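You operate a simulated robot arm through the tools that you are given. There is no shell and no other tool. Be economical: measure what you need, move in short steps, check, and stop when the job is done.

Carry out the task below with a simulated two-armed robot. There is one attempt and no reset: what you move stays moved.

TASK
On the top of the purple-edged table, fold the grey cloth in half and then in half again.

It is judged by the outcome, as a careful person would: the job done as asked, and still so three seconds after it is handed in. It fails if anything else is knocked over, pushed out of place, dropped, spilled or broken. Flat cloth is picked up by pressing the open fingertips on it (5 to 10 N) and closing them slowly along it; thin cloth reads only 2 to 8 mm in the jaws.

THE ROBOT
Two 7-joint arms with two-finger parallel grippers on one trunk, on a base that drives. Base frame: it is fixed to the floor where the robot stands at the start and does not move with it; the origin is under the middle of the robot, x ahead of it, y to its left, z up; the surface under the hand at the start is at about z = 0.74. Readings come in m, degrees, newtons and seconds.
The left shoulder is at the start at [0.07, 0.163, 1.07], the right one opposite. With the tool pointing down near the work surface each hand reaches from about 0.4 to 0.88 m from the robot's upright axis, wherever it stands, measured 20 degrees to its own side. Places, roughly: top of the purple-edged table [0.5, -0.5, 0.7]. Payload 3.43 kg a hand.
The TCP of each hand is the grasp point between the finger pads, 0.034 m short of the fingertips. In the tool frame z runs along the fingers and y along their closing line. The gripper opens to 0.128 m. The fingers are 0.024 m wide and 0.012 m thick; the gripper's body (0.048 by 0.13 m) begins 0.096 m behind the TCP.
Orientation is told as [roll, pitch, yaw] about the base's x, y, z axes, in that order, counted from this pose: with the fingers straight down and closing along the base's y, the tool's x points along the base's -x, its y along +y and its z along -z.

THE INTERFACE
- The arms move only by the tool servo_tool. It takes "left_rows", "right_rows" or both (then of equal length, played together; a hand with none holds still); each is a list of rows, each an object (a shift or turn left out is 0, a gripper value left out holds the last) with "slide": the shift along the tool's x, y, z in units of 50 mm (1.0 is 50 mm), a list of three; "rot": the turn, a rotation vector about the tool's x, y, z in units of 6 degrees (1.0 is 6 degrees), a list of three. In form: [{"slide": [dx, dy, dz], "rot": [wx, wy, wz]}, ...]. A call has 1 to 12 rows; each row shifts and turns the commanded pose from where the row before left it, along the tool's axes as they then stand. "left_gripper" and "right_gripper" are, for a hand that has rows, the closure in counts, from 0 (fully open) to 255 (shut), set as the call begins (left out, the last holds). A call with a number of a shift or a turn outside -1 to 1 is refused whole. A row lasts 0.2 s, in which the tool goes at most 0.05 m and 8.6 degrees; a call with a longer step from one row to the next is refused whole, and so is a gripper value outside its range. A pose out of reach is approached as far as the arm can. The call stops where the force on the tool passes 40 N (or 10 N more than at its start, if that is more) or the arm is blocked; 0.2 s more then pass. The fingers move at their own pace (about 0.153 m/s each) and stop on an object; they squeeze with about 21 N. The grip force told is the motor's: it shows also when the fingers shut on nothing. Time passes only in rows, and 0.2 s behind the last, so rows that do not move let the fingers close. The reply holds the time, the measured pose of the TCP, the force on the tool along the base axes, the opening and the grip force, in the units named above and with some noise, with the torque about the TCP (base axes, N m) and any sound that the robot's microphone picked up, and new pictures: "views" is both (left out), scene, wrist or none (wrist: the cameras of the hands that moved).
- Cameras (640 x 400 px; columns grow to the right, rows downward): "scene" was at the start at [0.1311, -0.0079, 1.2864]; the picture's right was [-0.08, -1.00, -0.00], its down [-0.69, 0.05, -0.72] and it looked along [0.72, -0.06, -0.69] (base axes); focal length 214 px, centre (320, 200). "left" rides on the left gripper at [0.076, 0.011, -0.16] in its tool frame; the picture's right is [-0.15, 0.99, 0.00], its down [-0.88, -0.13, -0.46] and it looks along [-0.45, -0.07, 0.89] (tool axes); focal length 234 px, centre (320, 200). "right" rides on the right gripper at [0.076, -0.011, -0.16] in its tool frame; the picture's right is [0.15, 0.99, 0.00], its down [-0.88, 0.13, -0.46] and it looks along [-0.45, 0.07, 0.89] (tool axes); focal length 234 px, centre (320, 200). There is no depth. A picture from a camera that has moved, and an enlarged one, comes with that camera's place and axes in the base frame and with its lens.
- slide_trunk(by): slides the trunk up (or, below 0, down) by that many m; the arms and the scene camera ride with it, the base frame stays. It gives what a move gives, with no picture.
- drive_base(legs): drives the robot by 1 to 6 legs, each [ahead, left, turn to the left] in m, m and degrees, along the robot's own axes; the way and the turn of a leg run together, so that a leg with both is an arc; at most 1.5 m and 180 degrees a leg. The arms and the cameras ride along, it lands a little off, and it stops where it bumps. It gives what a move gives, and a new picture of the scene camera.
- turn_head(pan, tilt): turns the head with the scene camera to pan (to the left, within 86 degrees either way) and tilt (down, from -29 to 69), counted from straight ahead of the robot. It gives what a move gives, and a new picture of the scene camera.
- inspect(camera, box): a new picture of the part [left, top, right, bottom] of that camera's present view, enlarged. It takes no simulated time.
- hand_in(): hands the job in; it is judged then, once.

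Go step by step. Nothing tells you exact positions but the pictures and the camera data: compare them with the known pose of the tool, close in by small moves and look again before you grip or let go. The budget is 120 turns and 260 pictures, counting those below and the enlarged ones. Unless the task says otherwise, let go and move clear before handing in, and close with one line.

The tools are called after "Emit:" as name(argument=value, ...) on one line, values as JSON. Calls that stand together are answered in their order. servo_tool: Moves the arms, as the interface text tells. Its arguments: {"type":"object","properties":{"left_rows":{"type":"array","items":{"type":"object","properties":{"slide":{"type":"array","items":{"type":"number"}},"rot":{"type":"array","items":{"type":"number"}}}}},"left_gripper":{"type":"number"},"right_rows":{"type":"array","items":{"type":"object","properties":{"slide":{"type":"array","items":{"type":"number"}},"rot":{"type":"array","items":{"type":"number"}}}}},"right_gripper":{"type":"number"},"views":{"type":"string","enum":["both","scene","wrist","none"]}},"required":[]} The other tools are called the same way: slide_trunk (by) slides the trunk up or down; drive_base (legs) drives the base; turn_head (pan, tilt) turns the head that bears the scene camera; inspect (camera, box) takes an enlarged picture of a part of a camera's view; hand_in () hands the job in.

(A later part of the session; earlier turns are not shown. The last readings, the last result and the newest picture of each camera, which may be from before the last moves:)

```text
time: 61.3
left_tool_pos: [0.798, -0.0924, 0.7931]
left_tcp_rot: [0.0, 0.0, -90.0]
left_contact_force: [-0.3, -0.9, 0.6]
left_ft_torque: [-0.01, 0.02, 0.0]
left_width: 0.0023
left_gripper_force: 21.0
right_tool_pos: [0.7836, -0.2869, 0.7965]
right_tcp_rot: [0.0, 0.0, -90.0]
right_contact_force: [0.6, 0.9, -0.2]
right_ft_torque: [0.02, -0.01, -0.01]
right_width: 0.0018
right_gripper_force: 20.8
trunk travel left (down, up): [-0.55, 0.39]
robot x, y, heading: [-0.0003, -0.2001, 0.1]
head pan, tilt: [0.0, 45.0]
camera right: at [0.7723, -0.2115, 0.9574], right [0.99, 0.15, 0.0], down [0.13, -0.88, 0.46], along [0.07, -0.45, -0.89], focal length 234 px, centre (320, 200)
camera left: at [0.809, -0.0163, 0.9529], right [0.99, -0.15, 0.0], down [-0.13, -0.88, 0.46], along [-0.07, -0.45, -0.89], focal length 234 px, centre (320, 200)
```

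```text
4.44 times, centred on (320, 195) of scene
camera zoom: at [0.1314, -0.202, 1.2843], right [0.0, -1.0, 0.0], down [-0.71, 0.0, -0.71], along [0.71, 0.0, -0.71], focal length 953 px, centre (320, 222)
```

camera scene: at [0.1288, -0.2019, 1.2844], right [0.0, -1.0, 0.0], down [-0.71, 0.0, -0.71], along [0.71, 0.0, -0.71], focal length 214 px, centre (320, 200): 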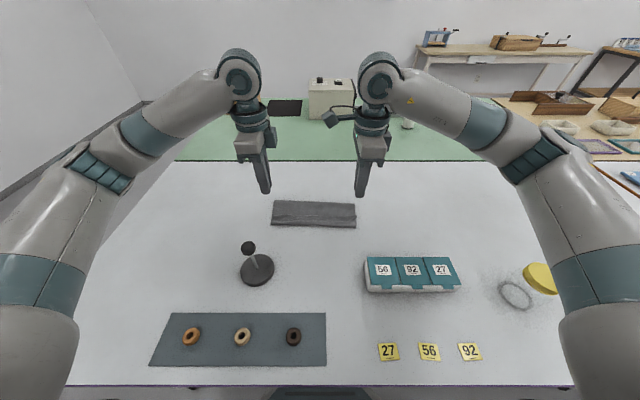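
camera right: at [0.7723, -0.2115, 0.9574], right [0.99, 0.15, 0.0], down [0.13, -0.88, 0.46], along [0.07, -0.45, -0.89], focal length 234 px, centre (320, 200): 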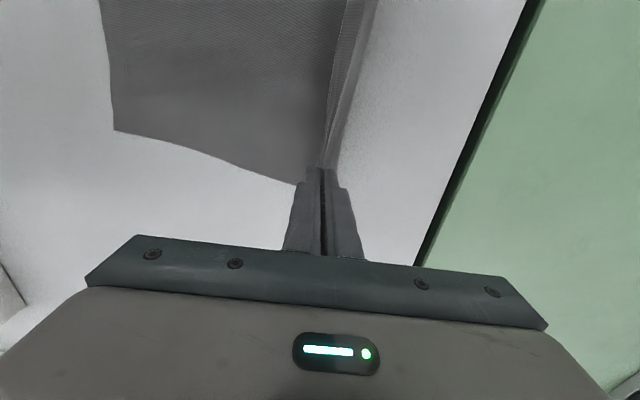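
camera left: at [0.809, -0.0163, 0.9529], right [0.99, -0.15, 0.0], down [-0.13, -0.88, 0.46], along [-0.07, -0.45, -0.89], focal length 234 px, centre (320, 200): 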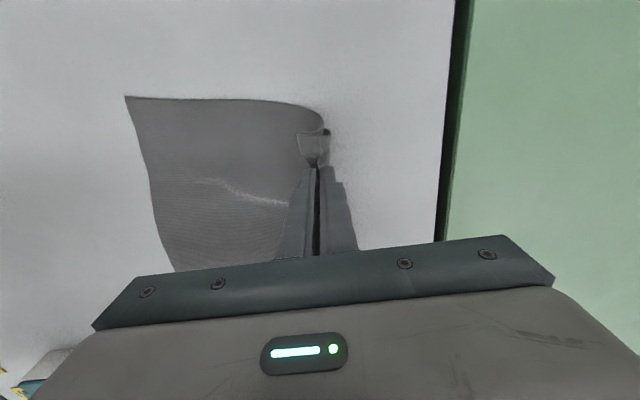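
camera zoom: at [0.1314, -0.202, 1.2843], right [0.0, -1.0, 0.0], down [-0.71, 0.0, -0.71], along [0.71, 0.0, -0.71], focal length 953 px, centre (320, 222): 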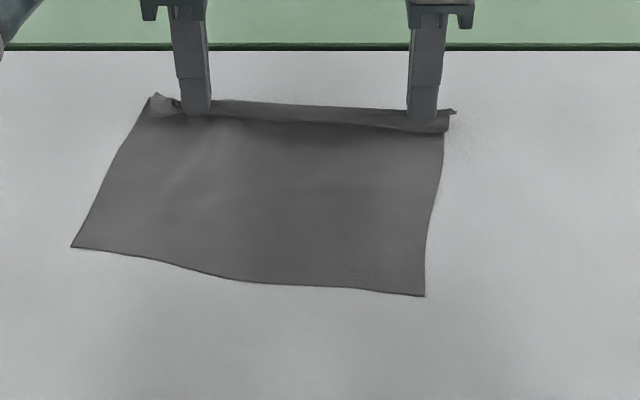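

The sheet lies open again but has been dragged a few centimetres away. I'll set it down, release and look.

Emit:
servo_tool(left_rows=[{"slide": [0, -0.1, 0.15]}, {"slide": [0, -0.1, 0.15]}], right_rows=[{"slide": [0, -0.1, 0.17]}, {"slide": [0, -0.1, 0.17]}], views="none")

Emit:
servo_tool(left_rows=[{"slide": [0, 0, 0]}, {"slide": [0, 0, -0.3]}, {"slide": [0, 0, -0.6]}, {"slide": [0, 0, -0.6]}, {"slide": [0, 0, -0.6]}], right_rows=[{"slide": [0, 0, 0]}, {"slide": [0, 0, -0.3]}, {"slide": [0, 0, -0.6]}, {"slide": [0, 0, -0.6]}, {"slide": [0, 0, -0.6]}], left_gripper=205, right_gripper=205, views="wrist")

Emit:
inspect(camera="scene", box=[255, 150, 385, 240])

```text
time: 61.9
left_tool_pos: [0.7865, -0.0933, 0.7803]
left_tcp_rot: [-0.1, 0.0, -89.9]
left_contact_force: [0.3, -1.3, 0.2]
left_ft_torque: [-0.01, -0.03, -0.03]
left_width: 0.0022
left_gripper_force: 20.9
right_tool_pos: [0.7721, -0.2878, 0.7804]
right_tcp_rot: [0.0, 0.0, -90.0]
right_contact_force: [0.1, 0.6, -0.6]
right_ft_torque: [0.05, -0.02, 0.0]
right_width: 0.0017
right_gripper_force: 21.5
trunk travel left (down, up): [-0.55, 0.39]
robot x, y, heading: [0.0, -0.2001, 0.0]
head pan, tilt: [0.0, 45.0]
```

```text
time: 63.1
left_tool_pos: [0.7847, -0.0918, 0.8835]
left_tcp_rot: [0.0, 0.0, -89.9]
left_contact_force: [-0.4, 0.5, 0.0]
left_ft_torque: [0.0, -0.01, -0.02]
left_width: 0.025
left_gripper_force: 0.1
right_tool_pos: [0.7703, -0.2865, 0.8864]
right_tcp_rot: [0.1, 0.0, -90.1]
right_contact_force: [-0.9, -0.4, 0.0]
right_ft_torque: [-0.04, -0.02, 0.01]
right_width: 0.0251
right_gripper_force: 0.1
trunk travel left (down, up): [-0.55, 0.39]
robot x, y, heading: [0.0025, -0.2005, -0.1]
head pan, tilt: [0.0, 45.0]
camera right: at [0.7596, -0.2106, 1.0472], right [0.99, 0.15, 0.0], down [0.13, -0.88, 0.46], along [0.07, -0.45, -0.89], focal length 234 px, centre (320, 200)
camera left: at [0.795, -0.0155, 1.0427], right [0.99, -0.14, 0.0], down [-0.13, -0.88, 0.46], along [-0.07, -0.45, -0.89], focal length 234 px, centre (320, 200)
```

right: 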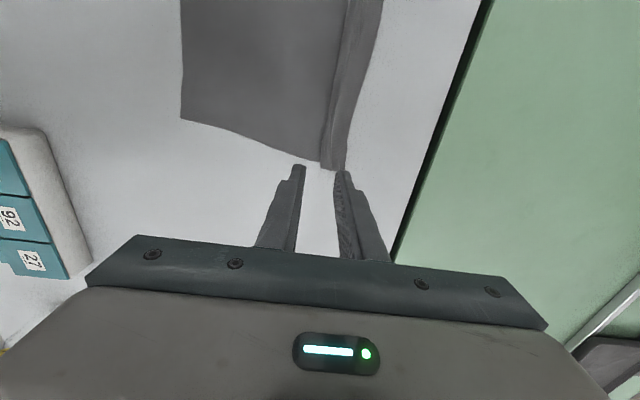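
left: 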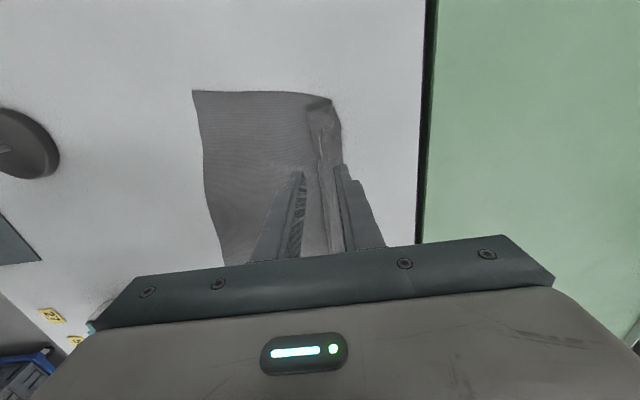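

```text
4.44 times, centred on (320, 195) of scene
camera zoom: at [0.1291, -0.2015, 1.2844], right [0.0, -1.0, 0.0], down [-0.71, 0.0, -0.71], along [0.71, 0.0, -0.71], focal length 953 px, centre (320, 222)
```

zoom: 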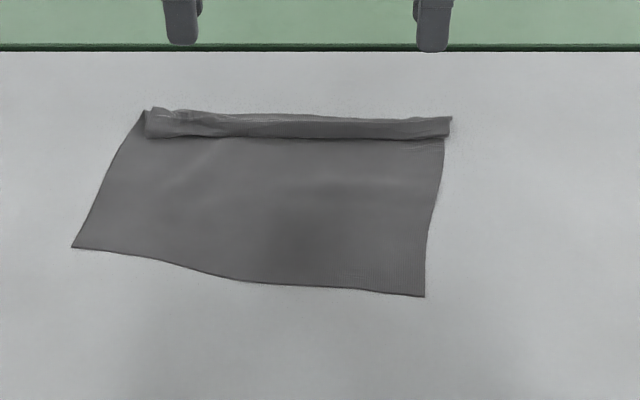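

The sheet is open, but its far hem lies curled toward the robot as a narrow band at x ≈ .776–.813. I'll sweep closed fingertips just above the sheet toward +x to flip the band back out.

Emit:
servo_tool(left_rows=[{"slide": [0, -0.3, 0]}, {"slide": [0, -0.4, 0.4]}, {"slide": [0, 0, 0.7]}, {"slide": [0, 0, 0.6]}, {"slide": [0, 0, 0.38]}], right_rows=[{"slide": [0, -0.3, 0]}, {"slide": [0, -0.3, 0.4]}, {"slide": [0, 0, 0.7]}, {"slide": [0, 0, 0.6]}, {"slide": [0, 0, 0.42]}], left_gripper=255, right_gripper=255, views="none")

Emit:
inspect(camera="scene", box=[255, 150, 385, 240])

```text
time: 64.3
left_tool_pos: [0.7544, -0.0927, 0.7783]
left_tcp_rot: [-0.1, -0.1, -89.9]
left_contact_force: [0.2, 0.2, -0.4]
left_ft_torque: [0.02, 0.02, -0.01]
left_width: 0.0
left_gripper_force: 21.6
right_tool_pos: [0.7395, -0.2884, 0.7779]
right_tcp_rot: [0.0, 0.0, -90.0]
right_contact_force: [-0.3, 0.0, 0.7]
right_ft_torque: [-0.01, 0.0, -0.01]
right_width: 0.0004
right_gripper_force: 20.7
trunk travel left (down, up): [-0.55, 0.39]
robot x, y, heading: [0.0027, -0.1998, 0.1]
head pan, tilt: [0.0, 45.0]
```

```text
4.44 times, centred on (320, 195) of scene
camera zoom: at [0.1313, -0.2018, 1.2843], right [0.0, -1.0, 0.0], down [-0.71, 0.0, -0.71], along [0.71, 0.0, -0.71], focal length 953 px, centre (320, 222)
```

zoom: 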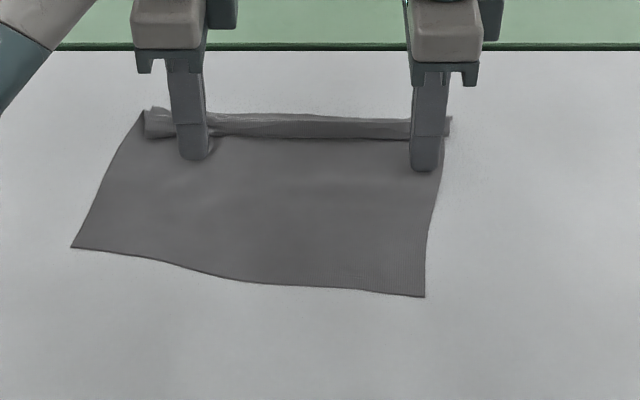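

Emit:
servo_tool(left_rows=[{"slide": [0, 0.25, 0]}, {"slide": [0, 0.25, 0]}, {"slide": [0, 0.25, 0]}, {"slide": [0, 0.25, -0.02]}, {"slide": [0, 0.25, -0.04]}, {"slide": [0, 0.25, -0.04]}], right_rows=[{"slide": [0, 0.25, 0]}, {"slide": [0, 0.25, 0]}, {"slide": [0, 0.25, 0]}, {"slide": [0, 0.25, -0.02]}, {"slide": [0, 0.25, -0.04]}, {"slide": [0, 0.25, -0.04]}], views="none")

Emit:
inspect(camera="scene", box=[255, 150, 385, 240])

Emit:
inspect(camera="right", box=[100, 0, 500, 250])

```text
time: 65.7
left_tool_pos: [0.824, -0.0925, 0.7864]
left_tcp_rot: [0.0, 0.0, -89.9]
left_contact_force: [-0.7, 0.5, 0.2]
left_ft_torque: [0.04, -0.01, -0.01]
left_width: 0.0
left_gripper_force: 21.1
right_tool_pos: [0.814, -0.2885, 0.7839]
right_tcp_rot: [0.0, 0.1, -89.9]
right_contact_force: [-0.2, -0.5, 0.7]
right_ft_torque: [0.0, -0.01, -0.02]
right_width: 0.0
right_gripper_force: 21.0
trunk travel left (down, up): [-0.55, 0.39]
robot x, y, heading: [0.0003, -0.2022, 0.1]
head pan, tilt: [0.0, 45.0]
```

```text
4.44 times, centred on (320, 195) of scene
camera zoom: at [0.1298, -0.2019, 1.2844], right [0.0, -1.0, 0.0], down [-0.71, 0.0, -0.71], along [0.71, 0.0, -0.71], focal length 953 px, centre (320, 222)
```

zoom: 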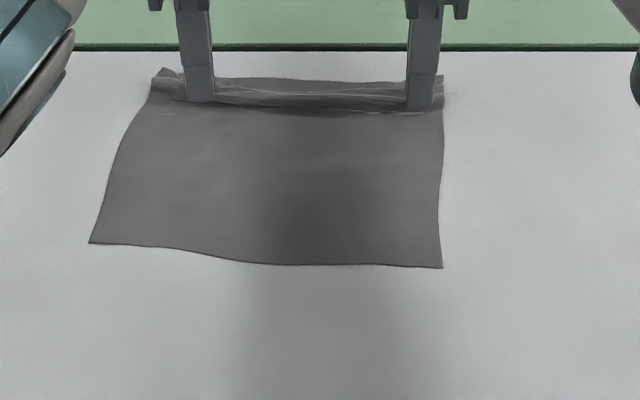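

```text
1.60 times, centred on (300, 125) of right
camera zoom: at [0.8041, -0.2129, 0.9453], right [0.99, 0.15, 0.0], down [0.13, -0.88, 0.46], along [0.07, -0.45, -0.89], focal length 375 px, centre (352, 320)
```

zoom: 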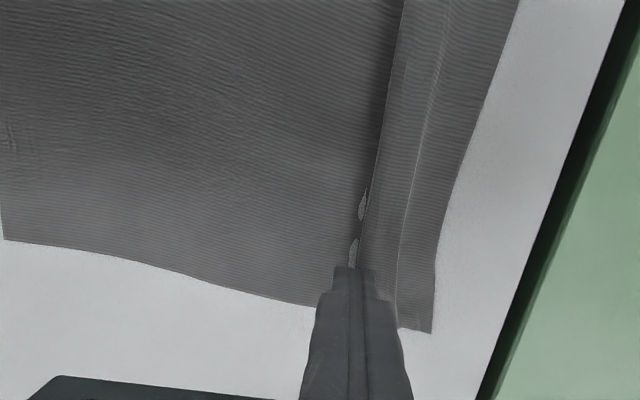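

The hem now appears to lie outward. I'll raise the hands and look.

Emit:
servo_tool(left_rows=[{"slide": [0, -0.1, -0.3]}, {"slide": [0, 0, -0.8]}, {"slide": [0, 0, -0.8]}], right_rows=[{"slide": [0, -0.1, -0.3]}, {"slide": [0, 0, -0.8]}, {"slide": [0, 0, -0.8]}], views="none")

Emit:
inspect(camera="scene", box=[255, 150, 385, 240])

Emit:
inspect(camera="right", box=[100, 0, 500, 250])

```text
time: 66.5
left_tool_pos: [0.8208, -0.0942, 0.8843]
left_tcp_rot: [0.1, 0.1, -90.0]
left_contact_force: [0.0, -0.1, -0.2]
left_ft_torque: [0.03, -0.03, 0.01]
left_width: 0.0
left_gripper_force: 20.4
right_tool_pos: [0.8076, -0.2887, 0.8812]
right_tcp_rot: [0.1, 0.0, -90.0]
right_contact_force: [-0.6, 0.1, 0.5]
right_ft_torque: [0.02, -0.02, -0.01]
right_width: 0.0
right_gripper_force: 21.2
trunk travel left (down, up): [-0.55, 0.39]
robot x, y, heading: [0.0031, -0.2007, 0.0]
head pan, tilt: [0.0, 45.0]
```

```text
4.44 times, centred on (320, 195) of scene
camera zoom: at [0.1285, -0.2024, 1.2844], right [0.0, -1.0, 0.0], down [-0.71, 0.0, -0.71], along [0.71, 0.0, -0.71], focal length 953 px, centre (320, 222)
```

zoom: 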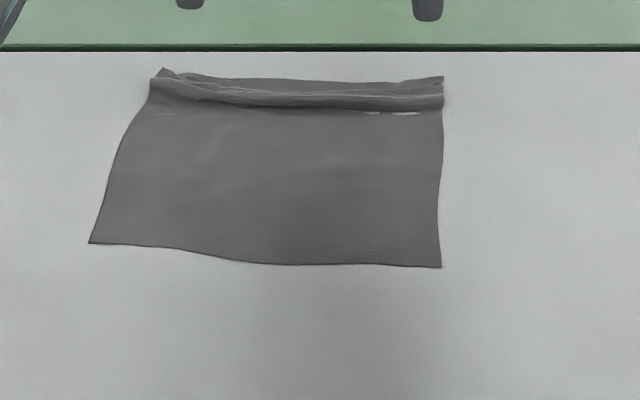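

```text
1.60 times, centred on (300, 125) of right
camera zoom: at [0.7972, -0.2127, 1.0422], right [0.99, 0.15, 0.0], down [0.13, -0.88, 0.46], along [0.07, -0.45, -0.89], focal length 375 px, centre (352, 320)
```

zoom: 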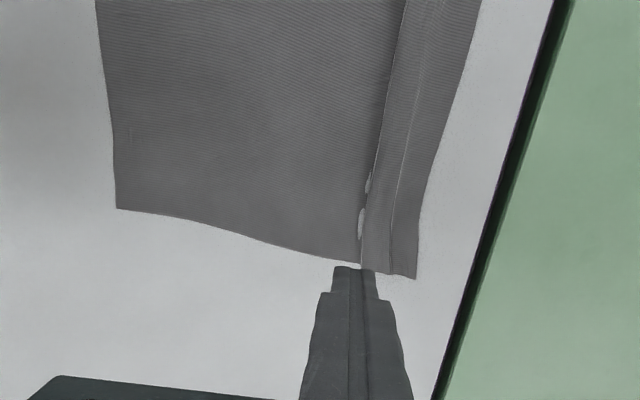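

The hem lies outward again, but the sheet sits about 7 cm too far back, with a soft ridge. I'll press closed fingertips near the near edge and drag the sheet toward the robot, which should straighten it too.

Emit:
servo_tool(left_rows=[{"slide": [0.076, -0.624, 0.36]}, {"slide": [0.076, -0.624, 0.36]}, {"slide": [0.076, -0.624, 0.36]}, {"slide": [0.076, -0.624, 0.36]}, {"slide": [0.076, -0.624, 0.36]}], right_rows=[{"slide": [0.155, -0.65, 0.34]}, {"slide": [0.155, -0.65, 0.34]}, {"slide": [0.155, -0.65, 0.34]}, {"slide": [0.155, -0.65, 0.34]}, {"slide": [0.155, -0.65, 0.34]}], views="none")

Emit:
servo_tool(left_rows=[{"slide": [0, 0, 0.2]}, {"slide": [0, 0, 0.16]}, {"slide": [0, 0, 0.05]}], right_rows=[{"slide": [0, 0, 0.2]}, {"slide": [0, 0, 0.16]}, {"slide": [0, 0, 0.05]}], views="none")

```text
time: 67.7
left_tool_pos: [0.6618, -0.0707, 0.7908]
left_tcp_rot: [-0.1, 0.0, -89.9]
left_contact_force: [0.2, 0.8, -0.2]
left_ft_torque: [0.0, 0.0, 0.0]
left_width: 0.0001
left_gripper_force: 20.9
right_tool_pos: [0.6443, -0.2465, 0.7955]
right_tcp_rot: [0.0, 0.0, -90.0]
right_contact_force: [-0.7, 0.0, 0.7]
right_ft_torque: [-0.02, 0.0, 0.02]
right_width: 0.0
right_gripper_force: 20.8
trunk travel left (down, up): [-0.55, 0.39]
robot x, y, heading: [0.0026, -0.2047, 0.1]
head pan, tilt: [0.0, 45.0]
```

```text
time: 68.5
left_tool_pos: [0.6641, -0.0721, 0.7749]
left_tcp_rot: [0.4, -0.1, -89.9]
left_contact_force: [1.4, 4.4, 25.3]
left_ft_torque: [0.18, 0.16, -0.05]
left_width: 0.0001
left_gripper_force: 21.1
right_tool_pos: [0.6459, -0.2483, 0.7758]
right_tcp_rot: [0.1, 0.0, -90.0]
right_contact_force: [-0.8, -0.5, 0.1]
right_ft_torque: [-0.01, 0.0, 0.01]
right_width: 0.0002
right_gripper_force: 20.8
trunk travel left (down, up): [-0.55, 0.39]
robot x, y, heading: [-0.0018, -0.2025, -0.0]
head pan, tilt: [0.0, 45.0]
```

Emit:
servo_tool(left_rows=[{"slide": [0, 0, -0.06]}, {"slide": [0, 0, 0]}], right_rows=[{"slide": [0, 0, 0.03]}, {"slide": [0, 0, 0.03]}], views="none")

```text
time: 69.1
left_tool_pos: [0.664, -0.0729, 0.7762]
left_tcp_rot: [0.1, 0.0, -90.1]
left_contact_force: [1.3, 0.9, 9.6]
left_ft_torque: [0.05, 0.01, -0.03]
left_width: 0.0
left_gripper_force: 21.6
right_tool_pos: [0.6467, -0.2473, 0.7739]
right_tcp_rot: [0.4, 0.1, -90.0]
right_contact_force: [-3.6, -1.2, 26.1]
right_ft_torque: [-0.04, 0.3, 0.02]
right_width: 0.0
right_gripper_force: 20.9
trunk travel left (down, up): [-0.55, 0.39]
robot x, y, heading: [0.0005, -0.1998, 0.0]
head pan, tilt: [0.0, 45.0]
```

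Emit:
servo_tool(left_rows=[{"slide": [0, 0, 0]}, {"slide": [0, -0.25, 0]}, {"slide": [0, -0.25, 0]}, {"slide": [0, -0.25, 0]}, {"slide": [0, -0.25, 0]}, {"slide": [0, -0.25, 0]}, {"slide": [0, -0.25, 0]}, {"slide": [0, -0.25, 0]}, {"slide": [0, -0.25, 0]}], right_rows=[{"slide": [0, 0, -0.03]}, {"slide": [0, -0.2, 0]}, {"slide": [0, -0.2, 0]}, {"slide": [0, -0.2, 0]}, {"slide": [0, -0.2, 0]}, {"slide": [0, -0.2, 0]}, {"slide": [0, -0.2, 0]}, {"slide": [0, -0.2, 0]}, {"slide": [0, -0.2, 0]}], views="none")

Emit:
inspect(camera="scene", box=[255, 150, 385, 240])

```text
time: 70.0
left_tool_pos: [0.6361, -0.073, 0.776]
left_tcp_rot: [0.0, 0.0, -90.0]
left_contact_force: [-0.5, 0.7, 10.0]
left_ft_torque: [0.02, 0.09, -0.01]
left_width: 0.0
left_gripper_force: 20.8
right_tool_pos: [0.6274, -0.247, 0.7758]
right_tcp_rot: [0.5, 0.1, -90.0]
right_contact_force: [-3.0, 0.1, 11.5]
right_ft_torque: [0.01, 0.13, -0.03]
right_width: 0.0001
right_gripper_force: 21.1
trunk travel left (down, up): [-0.55, 0.39]
robot x, y, heading: [-0.0004, -0.2014, -0.2]
head pan, tilt: [0.0, 45.0]
stopped in row 4 (right hand): the force on the tool passed its limit at 41 N (the readings are from after the stop); the commanded pose is now the measured one
```

```text
4.44 times, centred on (320, 195) of scene
camera zoom: at [0.1284, -0.202, 1.2842], right [0.0, -1.0, 0.0], down [-0.71, 0.0, -0.71], along [0.71, 0.0, -0.71], focal length 953 px, centre (320, 222)
```

zoom: 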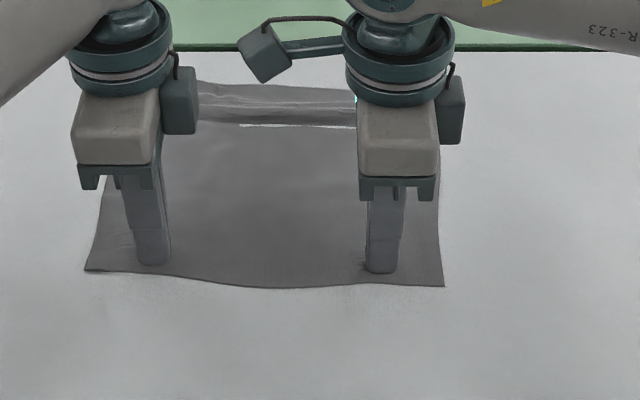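

Dragging works, and I'll ease the pressure and continue.

Emit:
servo_tool(left_rows=[{"slide": [0, 0, -0.02]}, {"slide": [0, -0.2, 0]}, {"slide": [0, -0.2, 0]}, {"slide": [0, -0.2, 0]}, {"slide": [0, -0.2, 0]}, {"slide": [0, -0.2, 0]}, {"slide": [0, -0.2, 0]}, {"slide": [0, -0.2, 0]}], right_rows=[{"slide": [0, 0, -0.03]}, {"slide": [0, -0.18, 0]}, {"slide": [0, -0.18, 0]}, {"slide": [0, -0.18, 0]}, {"slide": [0, -0.18, 0]}, {"slide": [0, -0.18, 0]}, {"slide": [0, -0.18, 0]}, {"slide": [0, -0.18, 0]}], views="none")

Emit:
inspect(camera="scene", box=[255, 150, 385, 240])

```text
time: 71.8
left_tool_pos: [0.5667, -0.0743, 0.7743]
left_tcp_rot: [0.1, 0.0, -89.9]
left_contact_force: [3.0, 0.3, 18.1]
left_ft_torque: [0.06, 0.0, 0.04]
left_width: 0.0001
left_gripper_force: 21.3
right_tool_pos: [0.5628, -0.2473, 0.7751]
right_tcp_rot: [0.4, 0.1, -90.0]
right_contact_force: [1.8, -0.4, 7.3]
right_ft_torque: [0.05, 0.02, 0.03]
right_width: 0.0001
right_gripper_force: 21.3
trunk travel left (down, up): [-0.55, 0.39]
robot x, y, heading: [-0.0005, -0.2001, -0.0]
head pan, tilt: [0.0, 45.0]
```

```text
4.44 times, centred on (320, 195) of scene
camera zoom: at [0.1285, -0.202, 1.2847], right [0.0, -1.0, 0.0], down [-0.71, 0.0, -0.71], along [0.71, 0.0, -0.71], focal length 953 px, centre (320, 222)
```

zoom: 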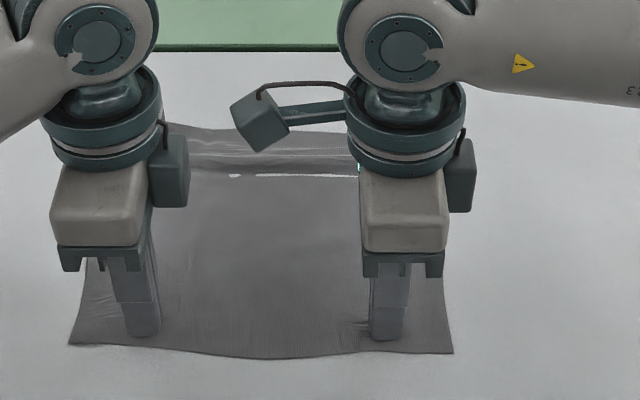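

Emit:
servo_tool(left_rows=[{"slide": [0, 0, -0.3]}, {"slide": [0, 0, -0.8]}, {"slide": [0, 0, -0.8]}, {"slide": [0, -0.3, -0.8]}], right_rows=[{"slide": [0, 0, -0.3]}, {"slide": [0, 0, -0.8]}, {"slide": [0, 0, -0.8]}, {"slide": [0, -0.3, -0.8]}], views="none")

Emit:
inspect(camera="scene", box=[255, 150, 385, 240])

Emit:
inspect(camera="right", box=[200, 0, 600, 250])

```text
time: 72.8
left_tool_pos: [0.5494, -0.073, 0.908]
left_tcp_rot: [0.0, -0.1, -90.0]
left_contact_force: [0.2, 1.1, 0.0]
left_ft_torque: [0.02, -0.03, -0.01]
left_width: 0.0
left_gripper_force: 20.6
right_tool_pos: [0.5466, -0.2494, 0.9104]
right_tcp_rot: [0.4, 0.1, -90.0]
right_contact_force: [-0.3, 0.6, 0.8]
right_ft_torque: [0.02, -0.04, 0.01]
right_width: 0.0
right_gripper_force: 21.0
trunk travel left (down, up): [-0.55, 0.39]
robot x, y, heading: [0.004, -0.2063, 0.1]
head pan, tilt: [0.0, 45.0]
```

```text
4.44 times, centred on (320, 195) of scene
camera zoom: at [0.1279, -0.2019, 1.2845], right [0.0, -1.0, 0.0], down [-0.71, 0.0, -0.71], along [0.71, 0.0, -0.71], focal length 953 px, centre (320, 222)
```

zoom: 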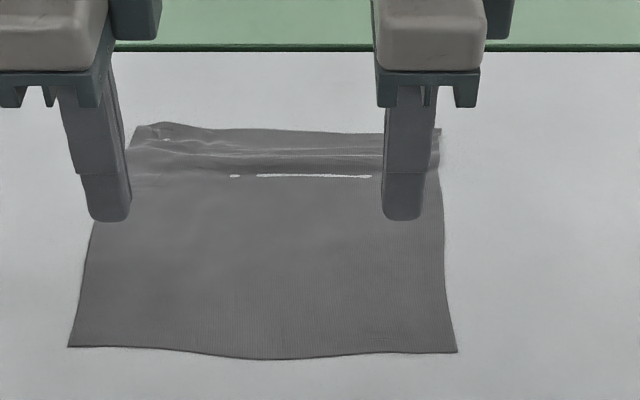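

```text
1.60 times, centred on (400, 125) of right
camera zoom: at [0.5352, -0.1741, 1.0717], right [0.99, 0.15, 0.01], down [0.13, -0.88, 0.46], along [0.07, -0.45, -0.89], focal length 375 px, centre (192, 320)
```

zoom: 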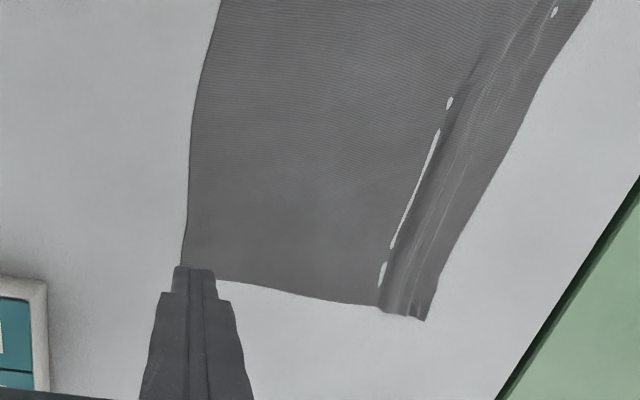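

The sheet is nicely flat at x .544–.79, y −.31 to −.02, and its near hem is clean. I'll now fold near to far, starting with a narrow pinch right at the near edge.

Emit:
servo_tool(left_rows=[{"slide": [0.103, 0.02, 0.41]}, {"slide": [0.103, 0.02, 0.41]}, {"slide": [0.103, 0.02, 0.41]}, {"slide": [0.103, 0.02, 0.41]}, {"slide": [0.103, 0.02, 0.41]}, {"slide": [0.103, 0.02, 0.41]}], right_rows=[{"slide": [-0.102, 0.012, 0.417]}, {"slide": [-0.102, 0.012, 0.417]}, {"slide": [-0.102, 0.012, 0.417]}, {"slide": [-0.102, 0.012, 0.417]}, {"slide": [-0.102, 0.012, 0.417]}, {"slide": [-0.102, 0.012, 0.417]}], left_gripper=211, right_gripper=211, views="wrist")

Emit:
inspect(camera="scene", box=[255, 170, 385, 250])

```text
time: 74.2
left_tool_pos: [0.5571, -0.0432, 0.7873]
left_tcp_rot: [-0.1, -0.1, -90.1]
left_contact_force: [0.8, -0.3, 0.5]
left_ft_torque: [-0.04, 0.02, -0.03]
left_width: 0.0223
left_gripper_force: 0.0
right_tool_pos: [0.5509, -0.2802, 0.7837]
right_tcp_rot: [0.4, 0.1, -90.0]
right_contact_force: [0.1, -0.4, -0.1]
right_ft_torque: [0.03, 0.03, 0.01]
right_width: 0.0221
right_gripper_force: 0.1
trunk travel left (down, up): [-0.55, 0.39]
robot x, y, heading: [0.0012, -0.2017, -0.2]
head pan, tilt: [0.0, 45.0]
camera right: at [0.5395, -0.204, 0.9454], right [0.99, 0.15, 0.01], down [0.13, -0.88, 0.45], along [0.07, -0.45, -0.89], focal length 234 px, centre (320, 200)
camera left: at [0.5675, 0.0349, 0.9456], right [0.99, -0.15, 0.0], down [-0.13, -0.88, 0.46], along [-0.07, -0.45, -0.89], focal length 234 px, centre (320, 200)
```

right: 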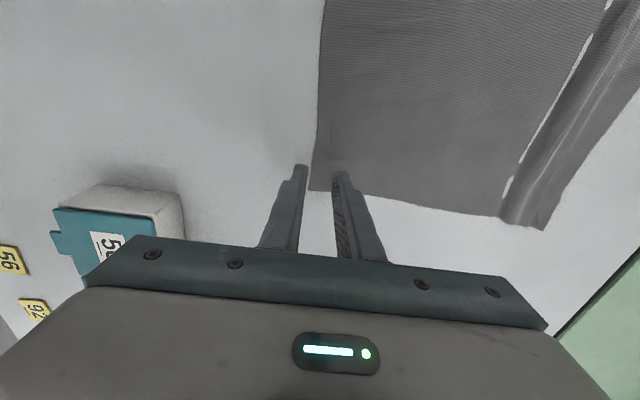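
left: 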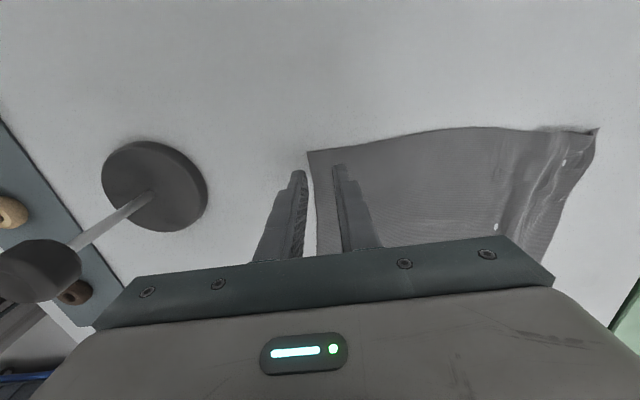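

```text
4.92 times, centred on (320, 210) of scene
camera zoom: at [0.1308, -0.2017, 1.2844], right [0.0, -1.0, 0.0], down [-0.71, 0.0, -0.71], along [0.71, 0.0, -0.71], focal length 1056 px, centre (320, 151)
```

zoom: 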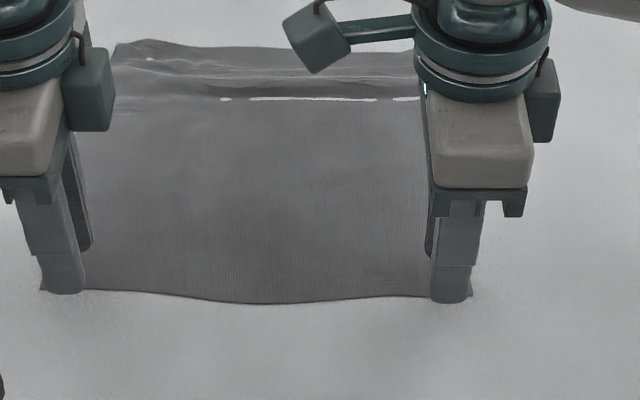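

Emit:
servo_tool(left_rows=[{"slide": [0, 0, 0.15]}, {"slide": [0, 0, 0.07]}, {"slide": [0, 0, 0.02]}], right_rows=[{"slide": [0, 0, 0.1]}, {"slide": [0, 0, 0.05]}, {"slide": [0, 0, 0.02]}], views="none")

```text
time: 75.0
left_tool_pos: [0.557, -0.0413, 0.776]
left_tcp_rot: [-0.1, 0.0, -90.0]
left_contact_force: [-0.3, -0.9, 6.2]
left_ft_torque: [0.04, -0.08, -0.01]
left_width: 0.0216
left_gripper_force: 0.0
right_tool_pos: [0.5514, -0.2799, 0.7779]
right_tcp_rot: [0.3, 0.1, -90.1]
right_contact_force: [-0.6, 0.4, 0.4]
right_ft_torque: [0.01, 0.02, 0.0]
right_width: 0.0222
right_gripper_force: 0.1
trunk travel left (down, up): [-0.55, 0.39]
robot x, y, heading: [-0.0005, -0.2025, -0.2]
head pan, tilt: [0.0, 45.0]
```

Emit:
servo_tool(left_rows=[{"slide": [0, 0, 0]}, {"slide": [0, 0, 0.01]}], right_rows=[{"slide": [0, 0, 0.04]}, {"slide": [0, 0, 0.02]}], views="none")

```text
time: 75.6
left_tool_pos: [0.5556, -0.0404, 0.7745]
left_tcp_rot: [0.0, -0.1, -89.9]
left_contact_force: [0.7, 0.1, 6.3]
left_ft_torque: [0.06, -0.11, -0.04]
left_width: 0.0224
left_gripper_force: 0.4
right_tool_pos: [0.552, -0.2784, 0.7751]
right_tcp_rot: [0.5, 0.2, -89.9]
right_contact_force: [0.2, -2.7, 13.8]
right_ft_torque: [-0.16, -0.2, -0.08]
right_width: 0.022
right_gripper_force: 0.0
trunk travel left (down, up): [-0.55, 0.39]
robot x, y, heading: [0.0046, -0.1982, -0.1]
head pan, tilt: [0.0, 45.0]
```

Emit:
servo_tool(left_rows=[{"slide": [0, 0, 0.01]}], right_rows=[{"slide": [0, 0, 0]}], left_gripper=228, right_gripper=228, views="none")

Emit:
servo_tool(left_rows=[{"slide": [0, 0, 0]}], right_rows=[{"slide": [0, 0, 0]}], left_gripper=242, right_gripper=242, views="none")

Emit:
servo_tool(left_rows=[{"slide": [0, 0, 0]}, {"slide": [0, 0, 0]}], right_rows=[{"slide": [0, 0, 0]}, {"slide": [0, 0, 0]}], left_gripper=255, right_gripper=255, views="wrist")

Emit:
inspect(camera="scene", box=[255, 170, 385, 250])

```text
time: 76.0
left_tool_pos: [0.5567, -0.0422, 0.775]
left_tcp_rot: [0.0, 0.0, -90.1]
left_contact_force: [1.0, -0.7, 4.9]
left_ft_torque: [0.04, -0.08, -0.01]
left_width: 0.0142
left_gripper_force: 0.5
right_tool_pos: [0.5511, -0.2778, 0.7746]
right_tcp_rot: [0.5, 0.2, -90.0]
right_contact_force: [-2.7, -1.9, 22.3]
right_ft_torque: [-0.22, -0.19, -0.04]
right_width: 0.0124
right_gripper_force: 0.1
trunk travel left (down, up): [-0.55, 0.39]
robot x, y, heading: [-0.0011, -0.2023, -0.0]
head pan, tilt: [0.0, 45.0]
```

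```text
time: 76.4
left_tool_pos: [0.5543, -0.0413, 0.7755]
left_tcp_rot: [0.0, 0.0, -90.0]
left_contact_force: [0.4, 0.1, 3.6]
left_ft_torque: [0.02, 0.01, 0.01]
left_width: 0.0061
left_gripper_force: 0.0
right_tool_pos: [0.5513, -0.2788, 0.7745]
right_tcp_rot: [0.5, 0.2, -90.0]
right_contact_force: [-0.9, -1.3, 24.9]
right_ft_torque: [-0.2, -0.14, -0.02]
right_width: 0.006
right_gripper_force: 0.0
trunk travel left (down, up): [-0.55, 0.39]
robot x, y, heading: [0.005, -0.1955, -0.4]
head pan, tilt: [0.0, 45.0]
```

```text
time: 77.0
left_tool_pos: [0.5554, -0.0414, 0.7754]
left_tcp_rot: [0.0, 0.0, -90.0]
left_contact_force: [0.6, -1.6, 2.4]
left_ft_torque: [-0.02, -0.06, -0.02]
left_width: 0.0019
left_gripper_force: 20.7
right_tool_pos: [0.5527, -0.2774, 0.7745]
right_tcp_rot: [0.5, 0.2, -90.0]
right_contact_force: [3.5, 0.9, 31.1]
right_ft_torque: [-0.15, -0.3, 0.02]
right_width: 0.0021
right_gripper_force: 21.5
trunk travel left (down, up): [-0.55, 0.39]
robot x, y, heading: [-0.0024, -0.1999, -0.1]
head pan, tilt: [0.0, 45.0]
camera right: at [0.5392, -0.2023, 0.936], right [0.99, 0.15, 0.01], down [0.13, -0.88, 0.45], along [0.07, -0.45, -0.89], focal length 234 px, centre (320, 200)
camera left: at [0.5658, 0.0349, 0.9346], right [0.99, -0.15, 0.0], down [-0.13, -0.88, 0.46], along [-0.07, -0.45, -0.89], focal length 234 px, centre (320, 200)
```

right: 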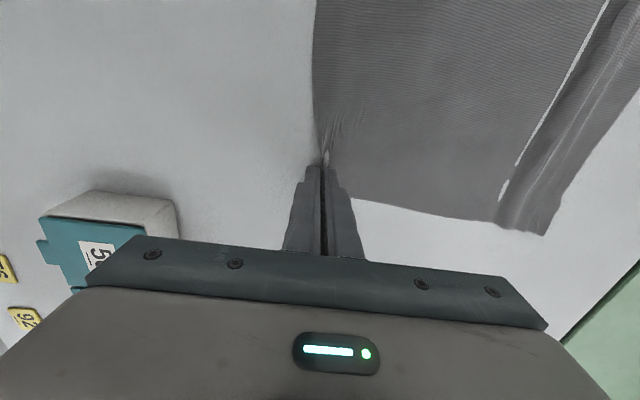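
left: 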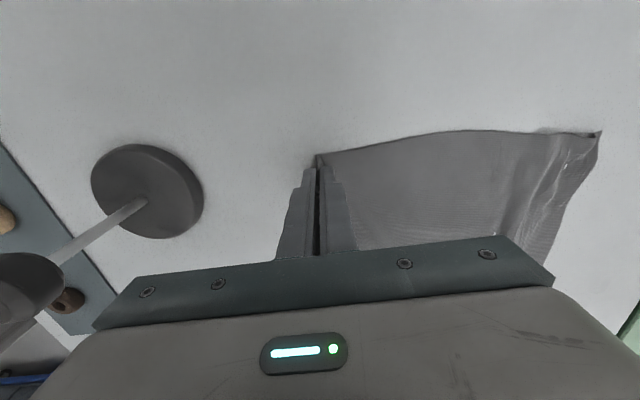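

```text
4.92 times, centred on (320, 210) of scene
camera zoom: at [0.1277, -0.2014, 1.2848], right [0.0, -1.0, 0.0], down [-0.71, 0.0, -0.71], along [0.71, 0.0, -0.71], focal length 1056 px, centre (320, 151)
```

zoom: 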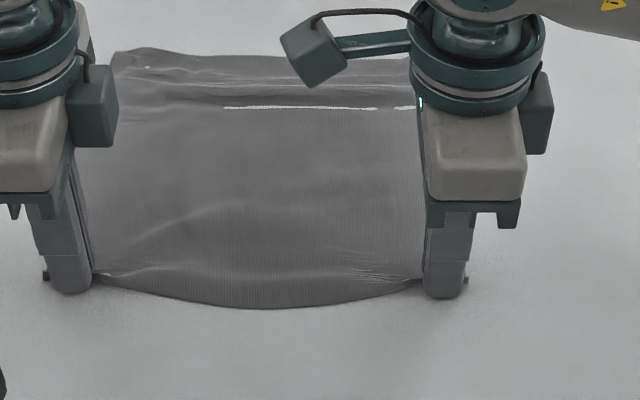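

Both hands hold the near hem. I'll arc up to the apex over the fold line, x ≈ .667, with a slightly short radius so nothing drags.

Emit:
servo_tool(left_rows=[{"slide": [-0.02, 0.043, -0.382]}, {"slide": [-0.02, 0.128, -0.368]}, {"slide": [-0.02, 0.208, -0.339]}, {"slide": [-0.02, 0.278, -0.296]}, {"slide": [-0.02, 0.338, -0.243]}, {"slide": [-0.02, 0.388, -0.182]}, {"slide": [-0.02, 0.421, -0.112]}, {"slide": [-0.02, 0.437, -0.037]}], right_rows=[{"slide": [-0.02, 0.044, -0.382]}, {"slide": [-0.02, 0.131, -0.368]}, {"slide": [-0.02, 0.214, -0.339]}, {"slide": [-0.02, 0.285, -0.296]}, {"slide": [-0.02, 0.347, -0.243]}, {"slide": [-0.02, 0.398, -0.182]}, {"slide": [-0.02, 0.432, -0.112]}, {"slide": [-0.02, 0.449, -0.037]}], views="wrist")

Emit:
inspect(camera="scene", box=[255, 150, 385, 240])

```text
time: 78.8
left_tool_pos: [0.6703, -0.05, 0.8684]
left_tcp_rot: [-0.3, -0.1, -90.0]
left_contact_force: [0.4, -0.3, -0.2]
left_ft_torque: [0.0, 0.02, -0.02]
left_width: 0.0021
left_gripper_force: 20.7
right_tool_pos: [0.6673, -0.2862, 0.8723]
right_tcp_rot: [0.2, 0.1, -90.0]
right_contact_force: [1.3, 0.8, -0.4]
right_ft_torque: [0.01, -0.02, 0.0]
right_width: 0.002
right_gripper_force: 21.5
trunk travel left (down, up): [-0.55, 0.39]
robot x, y, heading: [0.0011, -0.2004, 0.1]
head pan, tilt: [0.0, 45.0]
camera right: at [0.6544, -0.2098, 1.033], right [0.99, 0.15, 0.0], down [0.13, -0.88, 0.45], along [0.07, -0.45, -0.89], focal length 234 px, centre (320, 200)
camera left: at [0.681, 0.0272, 1.0282], right [0.99, -0.15, 0.0], down [-0.13, -0.88, 0.46], along [-0.07, -0.45, -0.89], focal length 234 px, centre (320, 200)
```

right: 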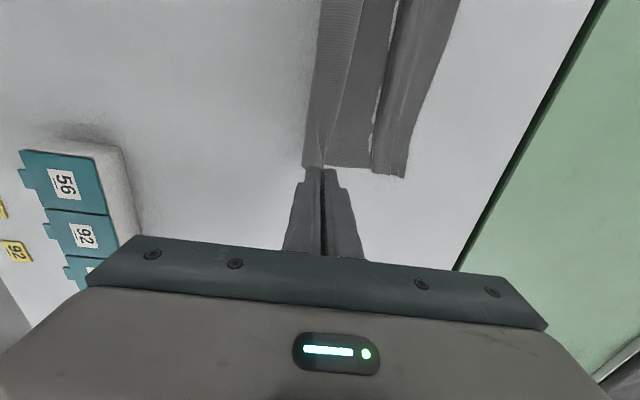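
left: 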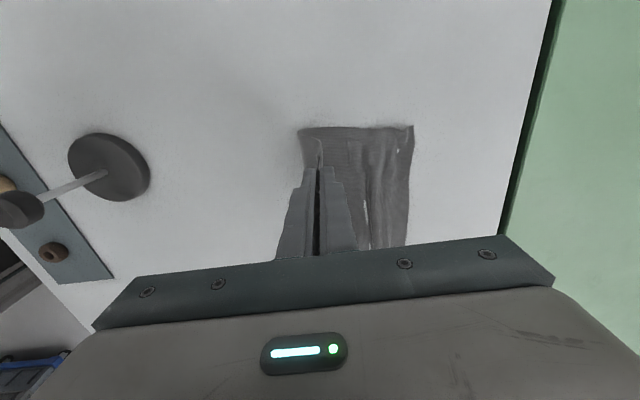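

```text
4.44 times, centred on (320, 195) of scene
camera zoom: at [0.1312, -0.2018, 1.2842], right [0.0, -1.0, 0.0], down [-0.71, 0.0, -0.71], along [0.71, 0.0, -0.71], focal length 953 px, centre (320, 222)
```

zoom: 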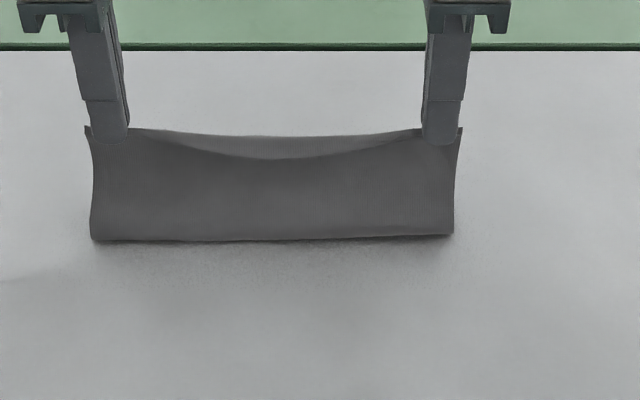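

At the apex the sheet hangs slack, with the fold at x ≈ .653 and the far hem at x ≈ .783. I'll lay the held hem onto the far edge with a slight outward tilt.

Emit:
servo_tool(left_rows=[{"slide": [-0.015, 0.398, 0.033], "rot": [0.417, 0, 0]}, {"slide": [-0.015, 0.388, 0.082], "rot": [0.417, 0, 0]}, {"slide": [-0.015, 0.366, 0.13], "rot": [0.417, 0, 0]}, {"slide": [-0.015, 0.333, 0.174], "rot": [0.417, 0, 0]}, {"slide": [-0.015, 0.295, 0.215], "rot": [0.417, 0, 0]}, {"slide": [-0.015, 0.25, 0.253], "rot": [0.417, 0, 0]}, {"slide": [-0.015, 0.197, 0.286], "rot": [0.417, 0, 0]}, {"slide": [-0.015, 0.139, 0.311], "rot": [0.417, 0, 0]}], right_rows=[{"slide": [-0.01, 0.406, 0.035], "rot": [0.417, 0, 0]}, {"slide": [-0.01, 0.396, 0.086], "rot": [0.417, 0, 0]}, {"slide": [-0.01, 0.373, 0.136], "rot": [0.417, 0, 0]}, {"slide": [-0.01, 0.34, 0.182], "rot": [0.417, 0, 0]}, {"slide": [-0.01, 0.301, 0.225], "rot": [0.417, 0, 0]}, {"slide": [-0.01, 0.256, 0.265], "rot": [0.417, 0, 0]}, {"slide": [-0.01, 0.202, 0.3], "rot": [0.417, 0, 0]}, {"slide": [-0.01, 0.143, 0.326], "rot": [0.417, 0, 0]}], views="wrist")

Emit:
inspect(camera="scene", box=[255, 150, 385, 240])

```text
time: 80.6
left_tool_pos: [0.7539, -0.0427, 0.7937]
left_tcp_rot: [-18.9, -0.1, -90.0]
left_contact_force: [0.2, -4.4, 0.2]
left_ft_torque: [-0.12, 0.0, 0.07]
left_width: 0.002
left_gripper_force: 21.2
left hand out of reach, approached as far as the arm can: row 7, 8
right_tool_pos: [0.7478, -0.2882, 0.7964]
right_tcp_rot: [-18.5, 0.3, -89.9]
right_contact_force: [0.3, 5.0, 0.0]
right_ft_torque: [0.15, 0.0, -0.04]
right_width: 0.002
right_gripper_force: 20.9
right hand out of reach, approached as far as the arm can: row 7, 8
trunk travel left (down, up): [-0.55, 0.39]
robot x, y, heading: [-0.0025, -0.1983, -0.1]
head pan, tilt: [0.0, 45.0]
camera right: at [0.7867, -0.2114, 0.9529], right [0.94, 0.15, -0.31], down [0.27, -0.88, 0.39], along [-0.22, -0.45, -0.87], focal length 234 px, centre (320, 200)
camera left: at [0.8157, 0.033, 0.9425], right [0.94, -0.15, -0.32], down [0.03, -0.88, 0.47], along [-0.35, -0.45, -0.82], focal length 234 px, centre (320, 200)
```

right: 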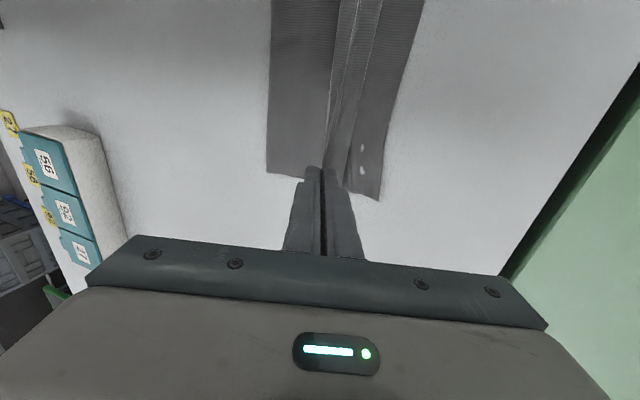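
left: 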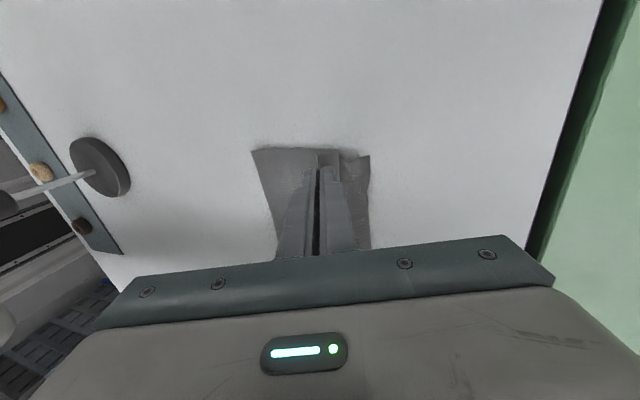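

```text
4.44 times, centred on (320, 195) of scene
camera zoom: at [0.1308, -0.2006, 1.2844], right [0.0, -1.0, 0.0], down [-0.71, 0.0, -0.71], along [0.71, 0.0, -0.71], focal length 953 px, centre (320, 222)
```

zoom: 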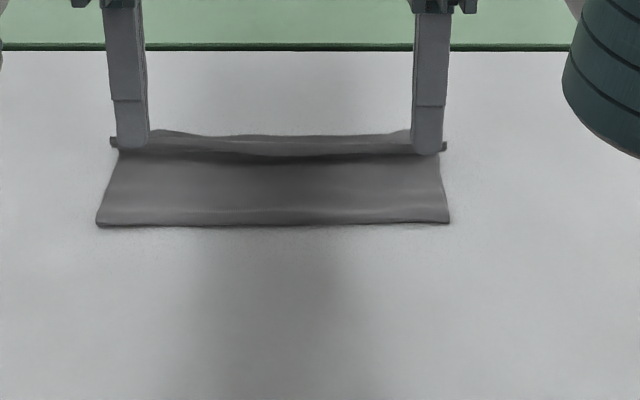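

A tilt that way is out of reach, so I'll bring the hands back upright before finishing.

Emit:
servo_tool(left_rows=[{"rot": [-1, 0, 0]}, {"rot": [-1, 0, 0]}, {"rot": [-1, 0, 0]}, {"rot": [-0.15, 0, 0]}], right_rows=[{"rot": [-1, 0, 0]}, {"rot": [-1, 0, 0]}, {"rot": [-1, 0, 0]}, {"rot": [-0.1, 0, 0]}], views="none")

```text
time: 81.6
left_tool_pos: [0.7542, -0.0451, 0.7941]
left_tcp_rot: [-1.2, 0.0, -89.9]
left_contact_force: [0.5, -3.5, -0.6]
left_ft_torque: [-0.08, -0.01, 0.02]
left_width: 0.002
left_gripper_force: 21.3
right_tool_pos: [0.7462, -0.2868, 0.7963]
right_tcp_rot: [-1.2, 0.1, -90.1]
right_contact_force: [-0.4, 3.4, -0.2]
right_ft_torque: [0.11, 0.02, -0.01]
right_width: 0.0018
right_gripper_force: 21.1
trunk travel left (down, up): [-0.55, 0.39]
robot x, y, heading: [-0.0015, -0.2018, -0.1]
head pan, tilt: [0.0, 45.0]
```

Emit:
servo_tool(left_rows=[{"slide": [-0.1, 0.18, 0.13]}, {"slide": [-0.1, 0.18, 0.13], "rot": [-0.2, 0, 0]}], right_rows=[{"slide": [0, 0.23, 0.15]}, {"slide": [0, 0.23, 0.15], "rot": [-0.2, 0, 0]}], views="wrist")

Emit:
inspect(camera="scene", box=[255, 150, 385, 240])

```text
time: 82.2
left_tool_pos: [0.772, -0.0536, 0.7808]
left_tcp_rot: [0.0, 0.1, -90.0]
left_contact_force: [-0.2, 0.0, 0.4]
left_ft_torque: [0.0, 0.0, 0.03]
left_width: 0.0018
left_gripper_force: 21.3
right_tool_pos: [0.7664, -0.2875, 0.7802]
right_tcp_rot: [0.0, 0.1, -90.2]
right_contact_force: [0.9, -0.3, 0.6]
right_ft_torque: [0.02, -0.02, 0.0]
right_width: 0.0022
right_gripper_force: 21.2
trunk travel left (down, up): [-0.55, 0.39]
robot x, y, heading: [0.0002, -0.1976, -0.1]
head pan, tilt: [0.0, 45.0]
camera right: at [0.7557, -0.2112, 0.9415], right [0.99, 0.15, 0.0], down [0.13, -0.88, 0.45], along [0.07, -0.45, -0.89], focal length 234 px, centre (320, 200)
camera left: at [0.7818, 0.0222, 0.9405], right [0.99, -0.14, 0.0], down [-0.13, -0.88, 0.45], along [-0.07, -0.45, -0.89], focal length 234 px, centre (320, 200)
```

right: 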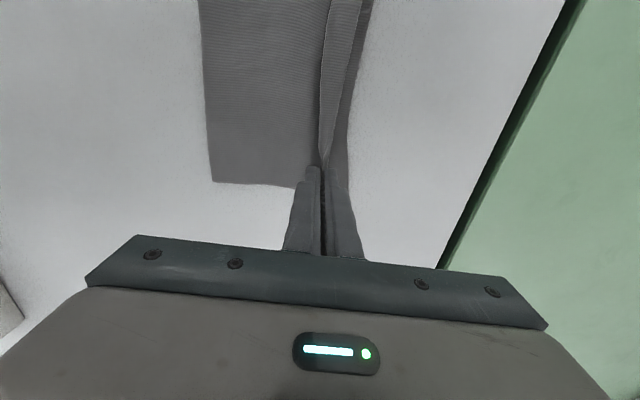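
left: 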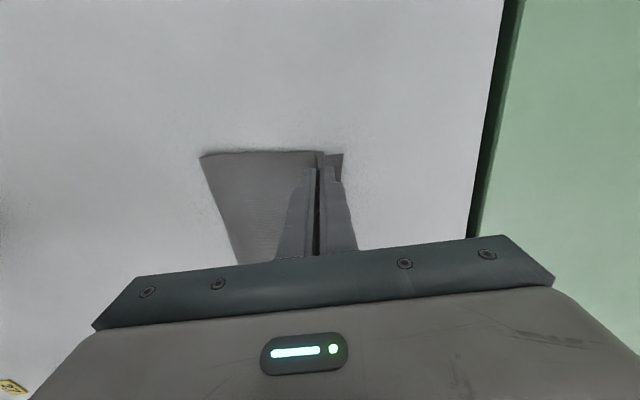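

```text
4.44 times, centred on (320, 195) of scene
camera zoom: at [0.1305, -0.2019, 1.2844], right [0.0, -1.0, 0.0], down [-0.71, 0.0, -0.71], along [0.71, 0.0, -0.71], focal length 953 px, centre (320, 222)
```

zoom: 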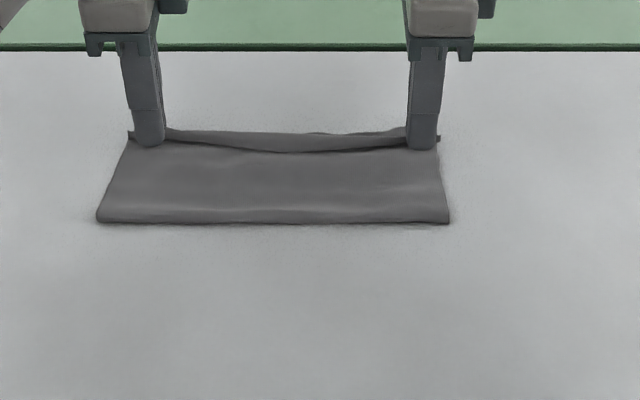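

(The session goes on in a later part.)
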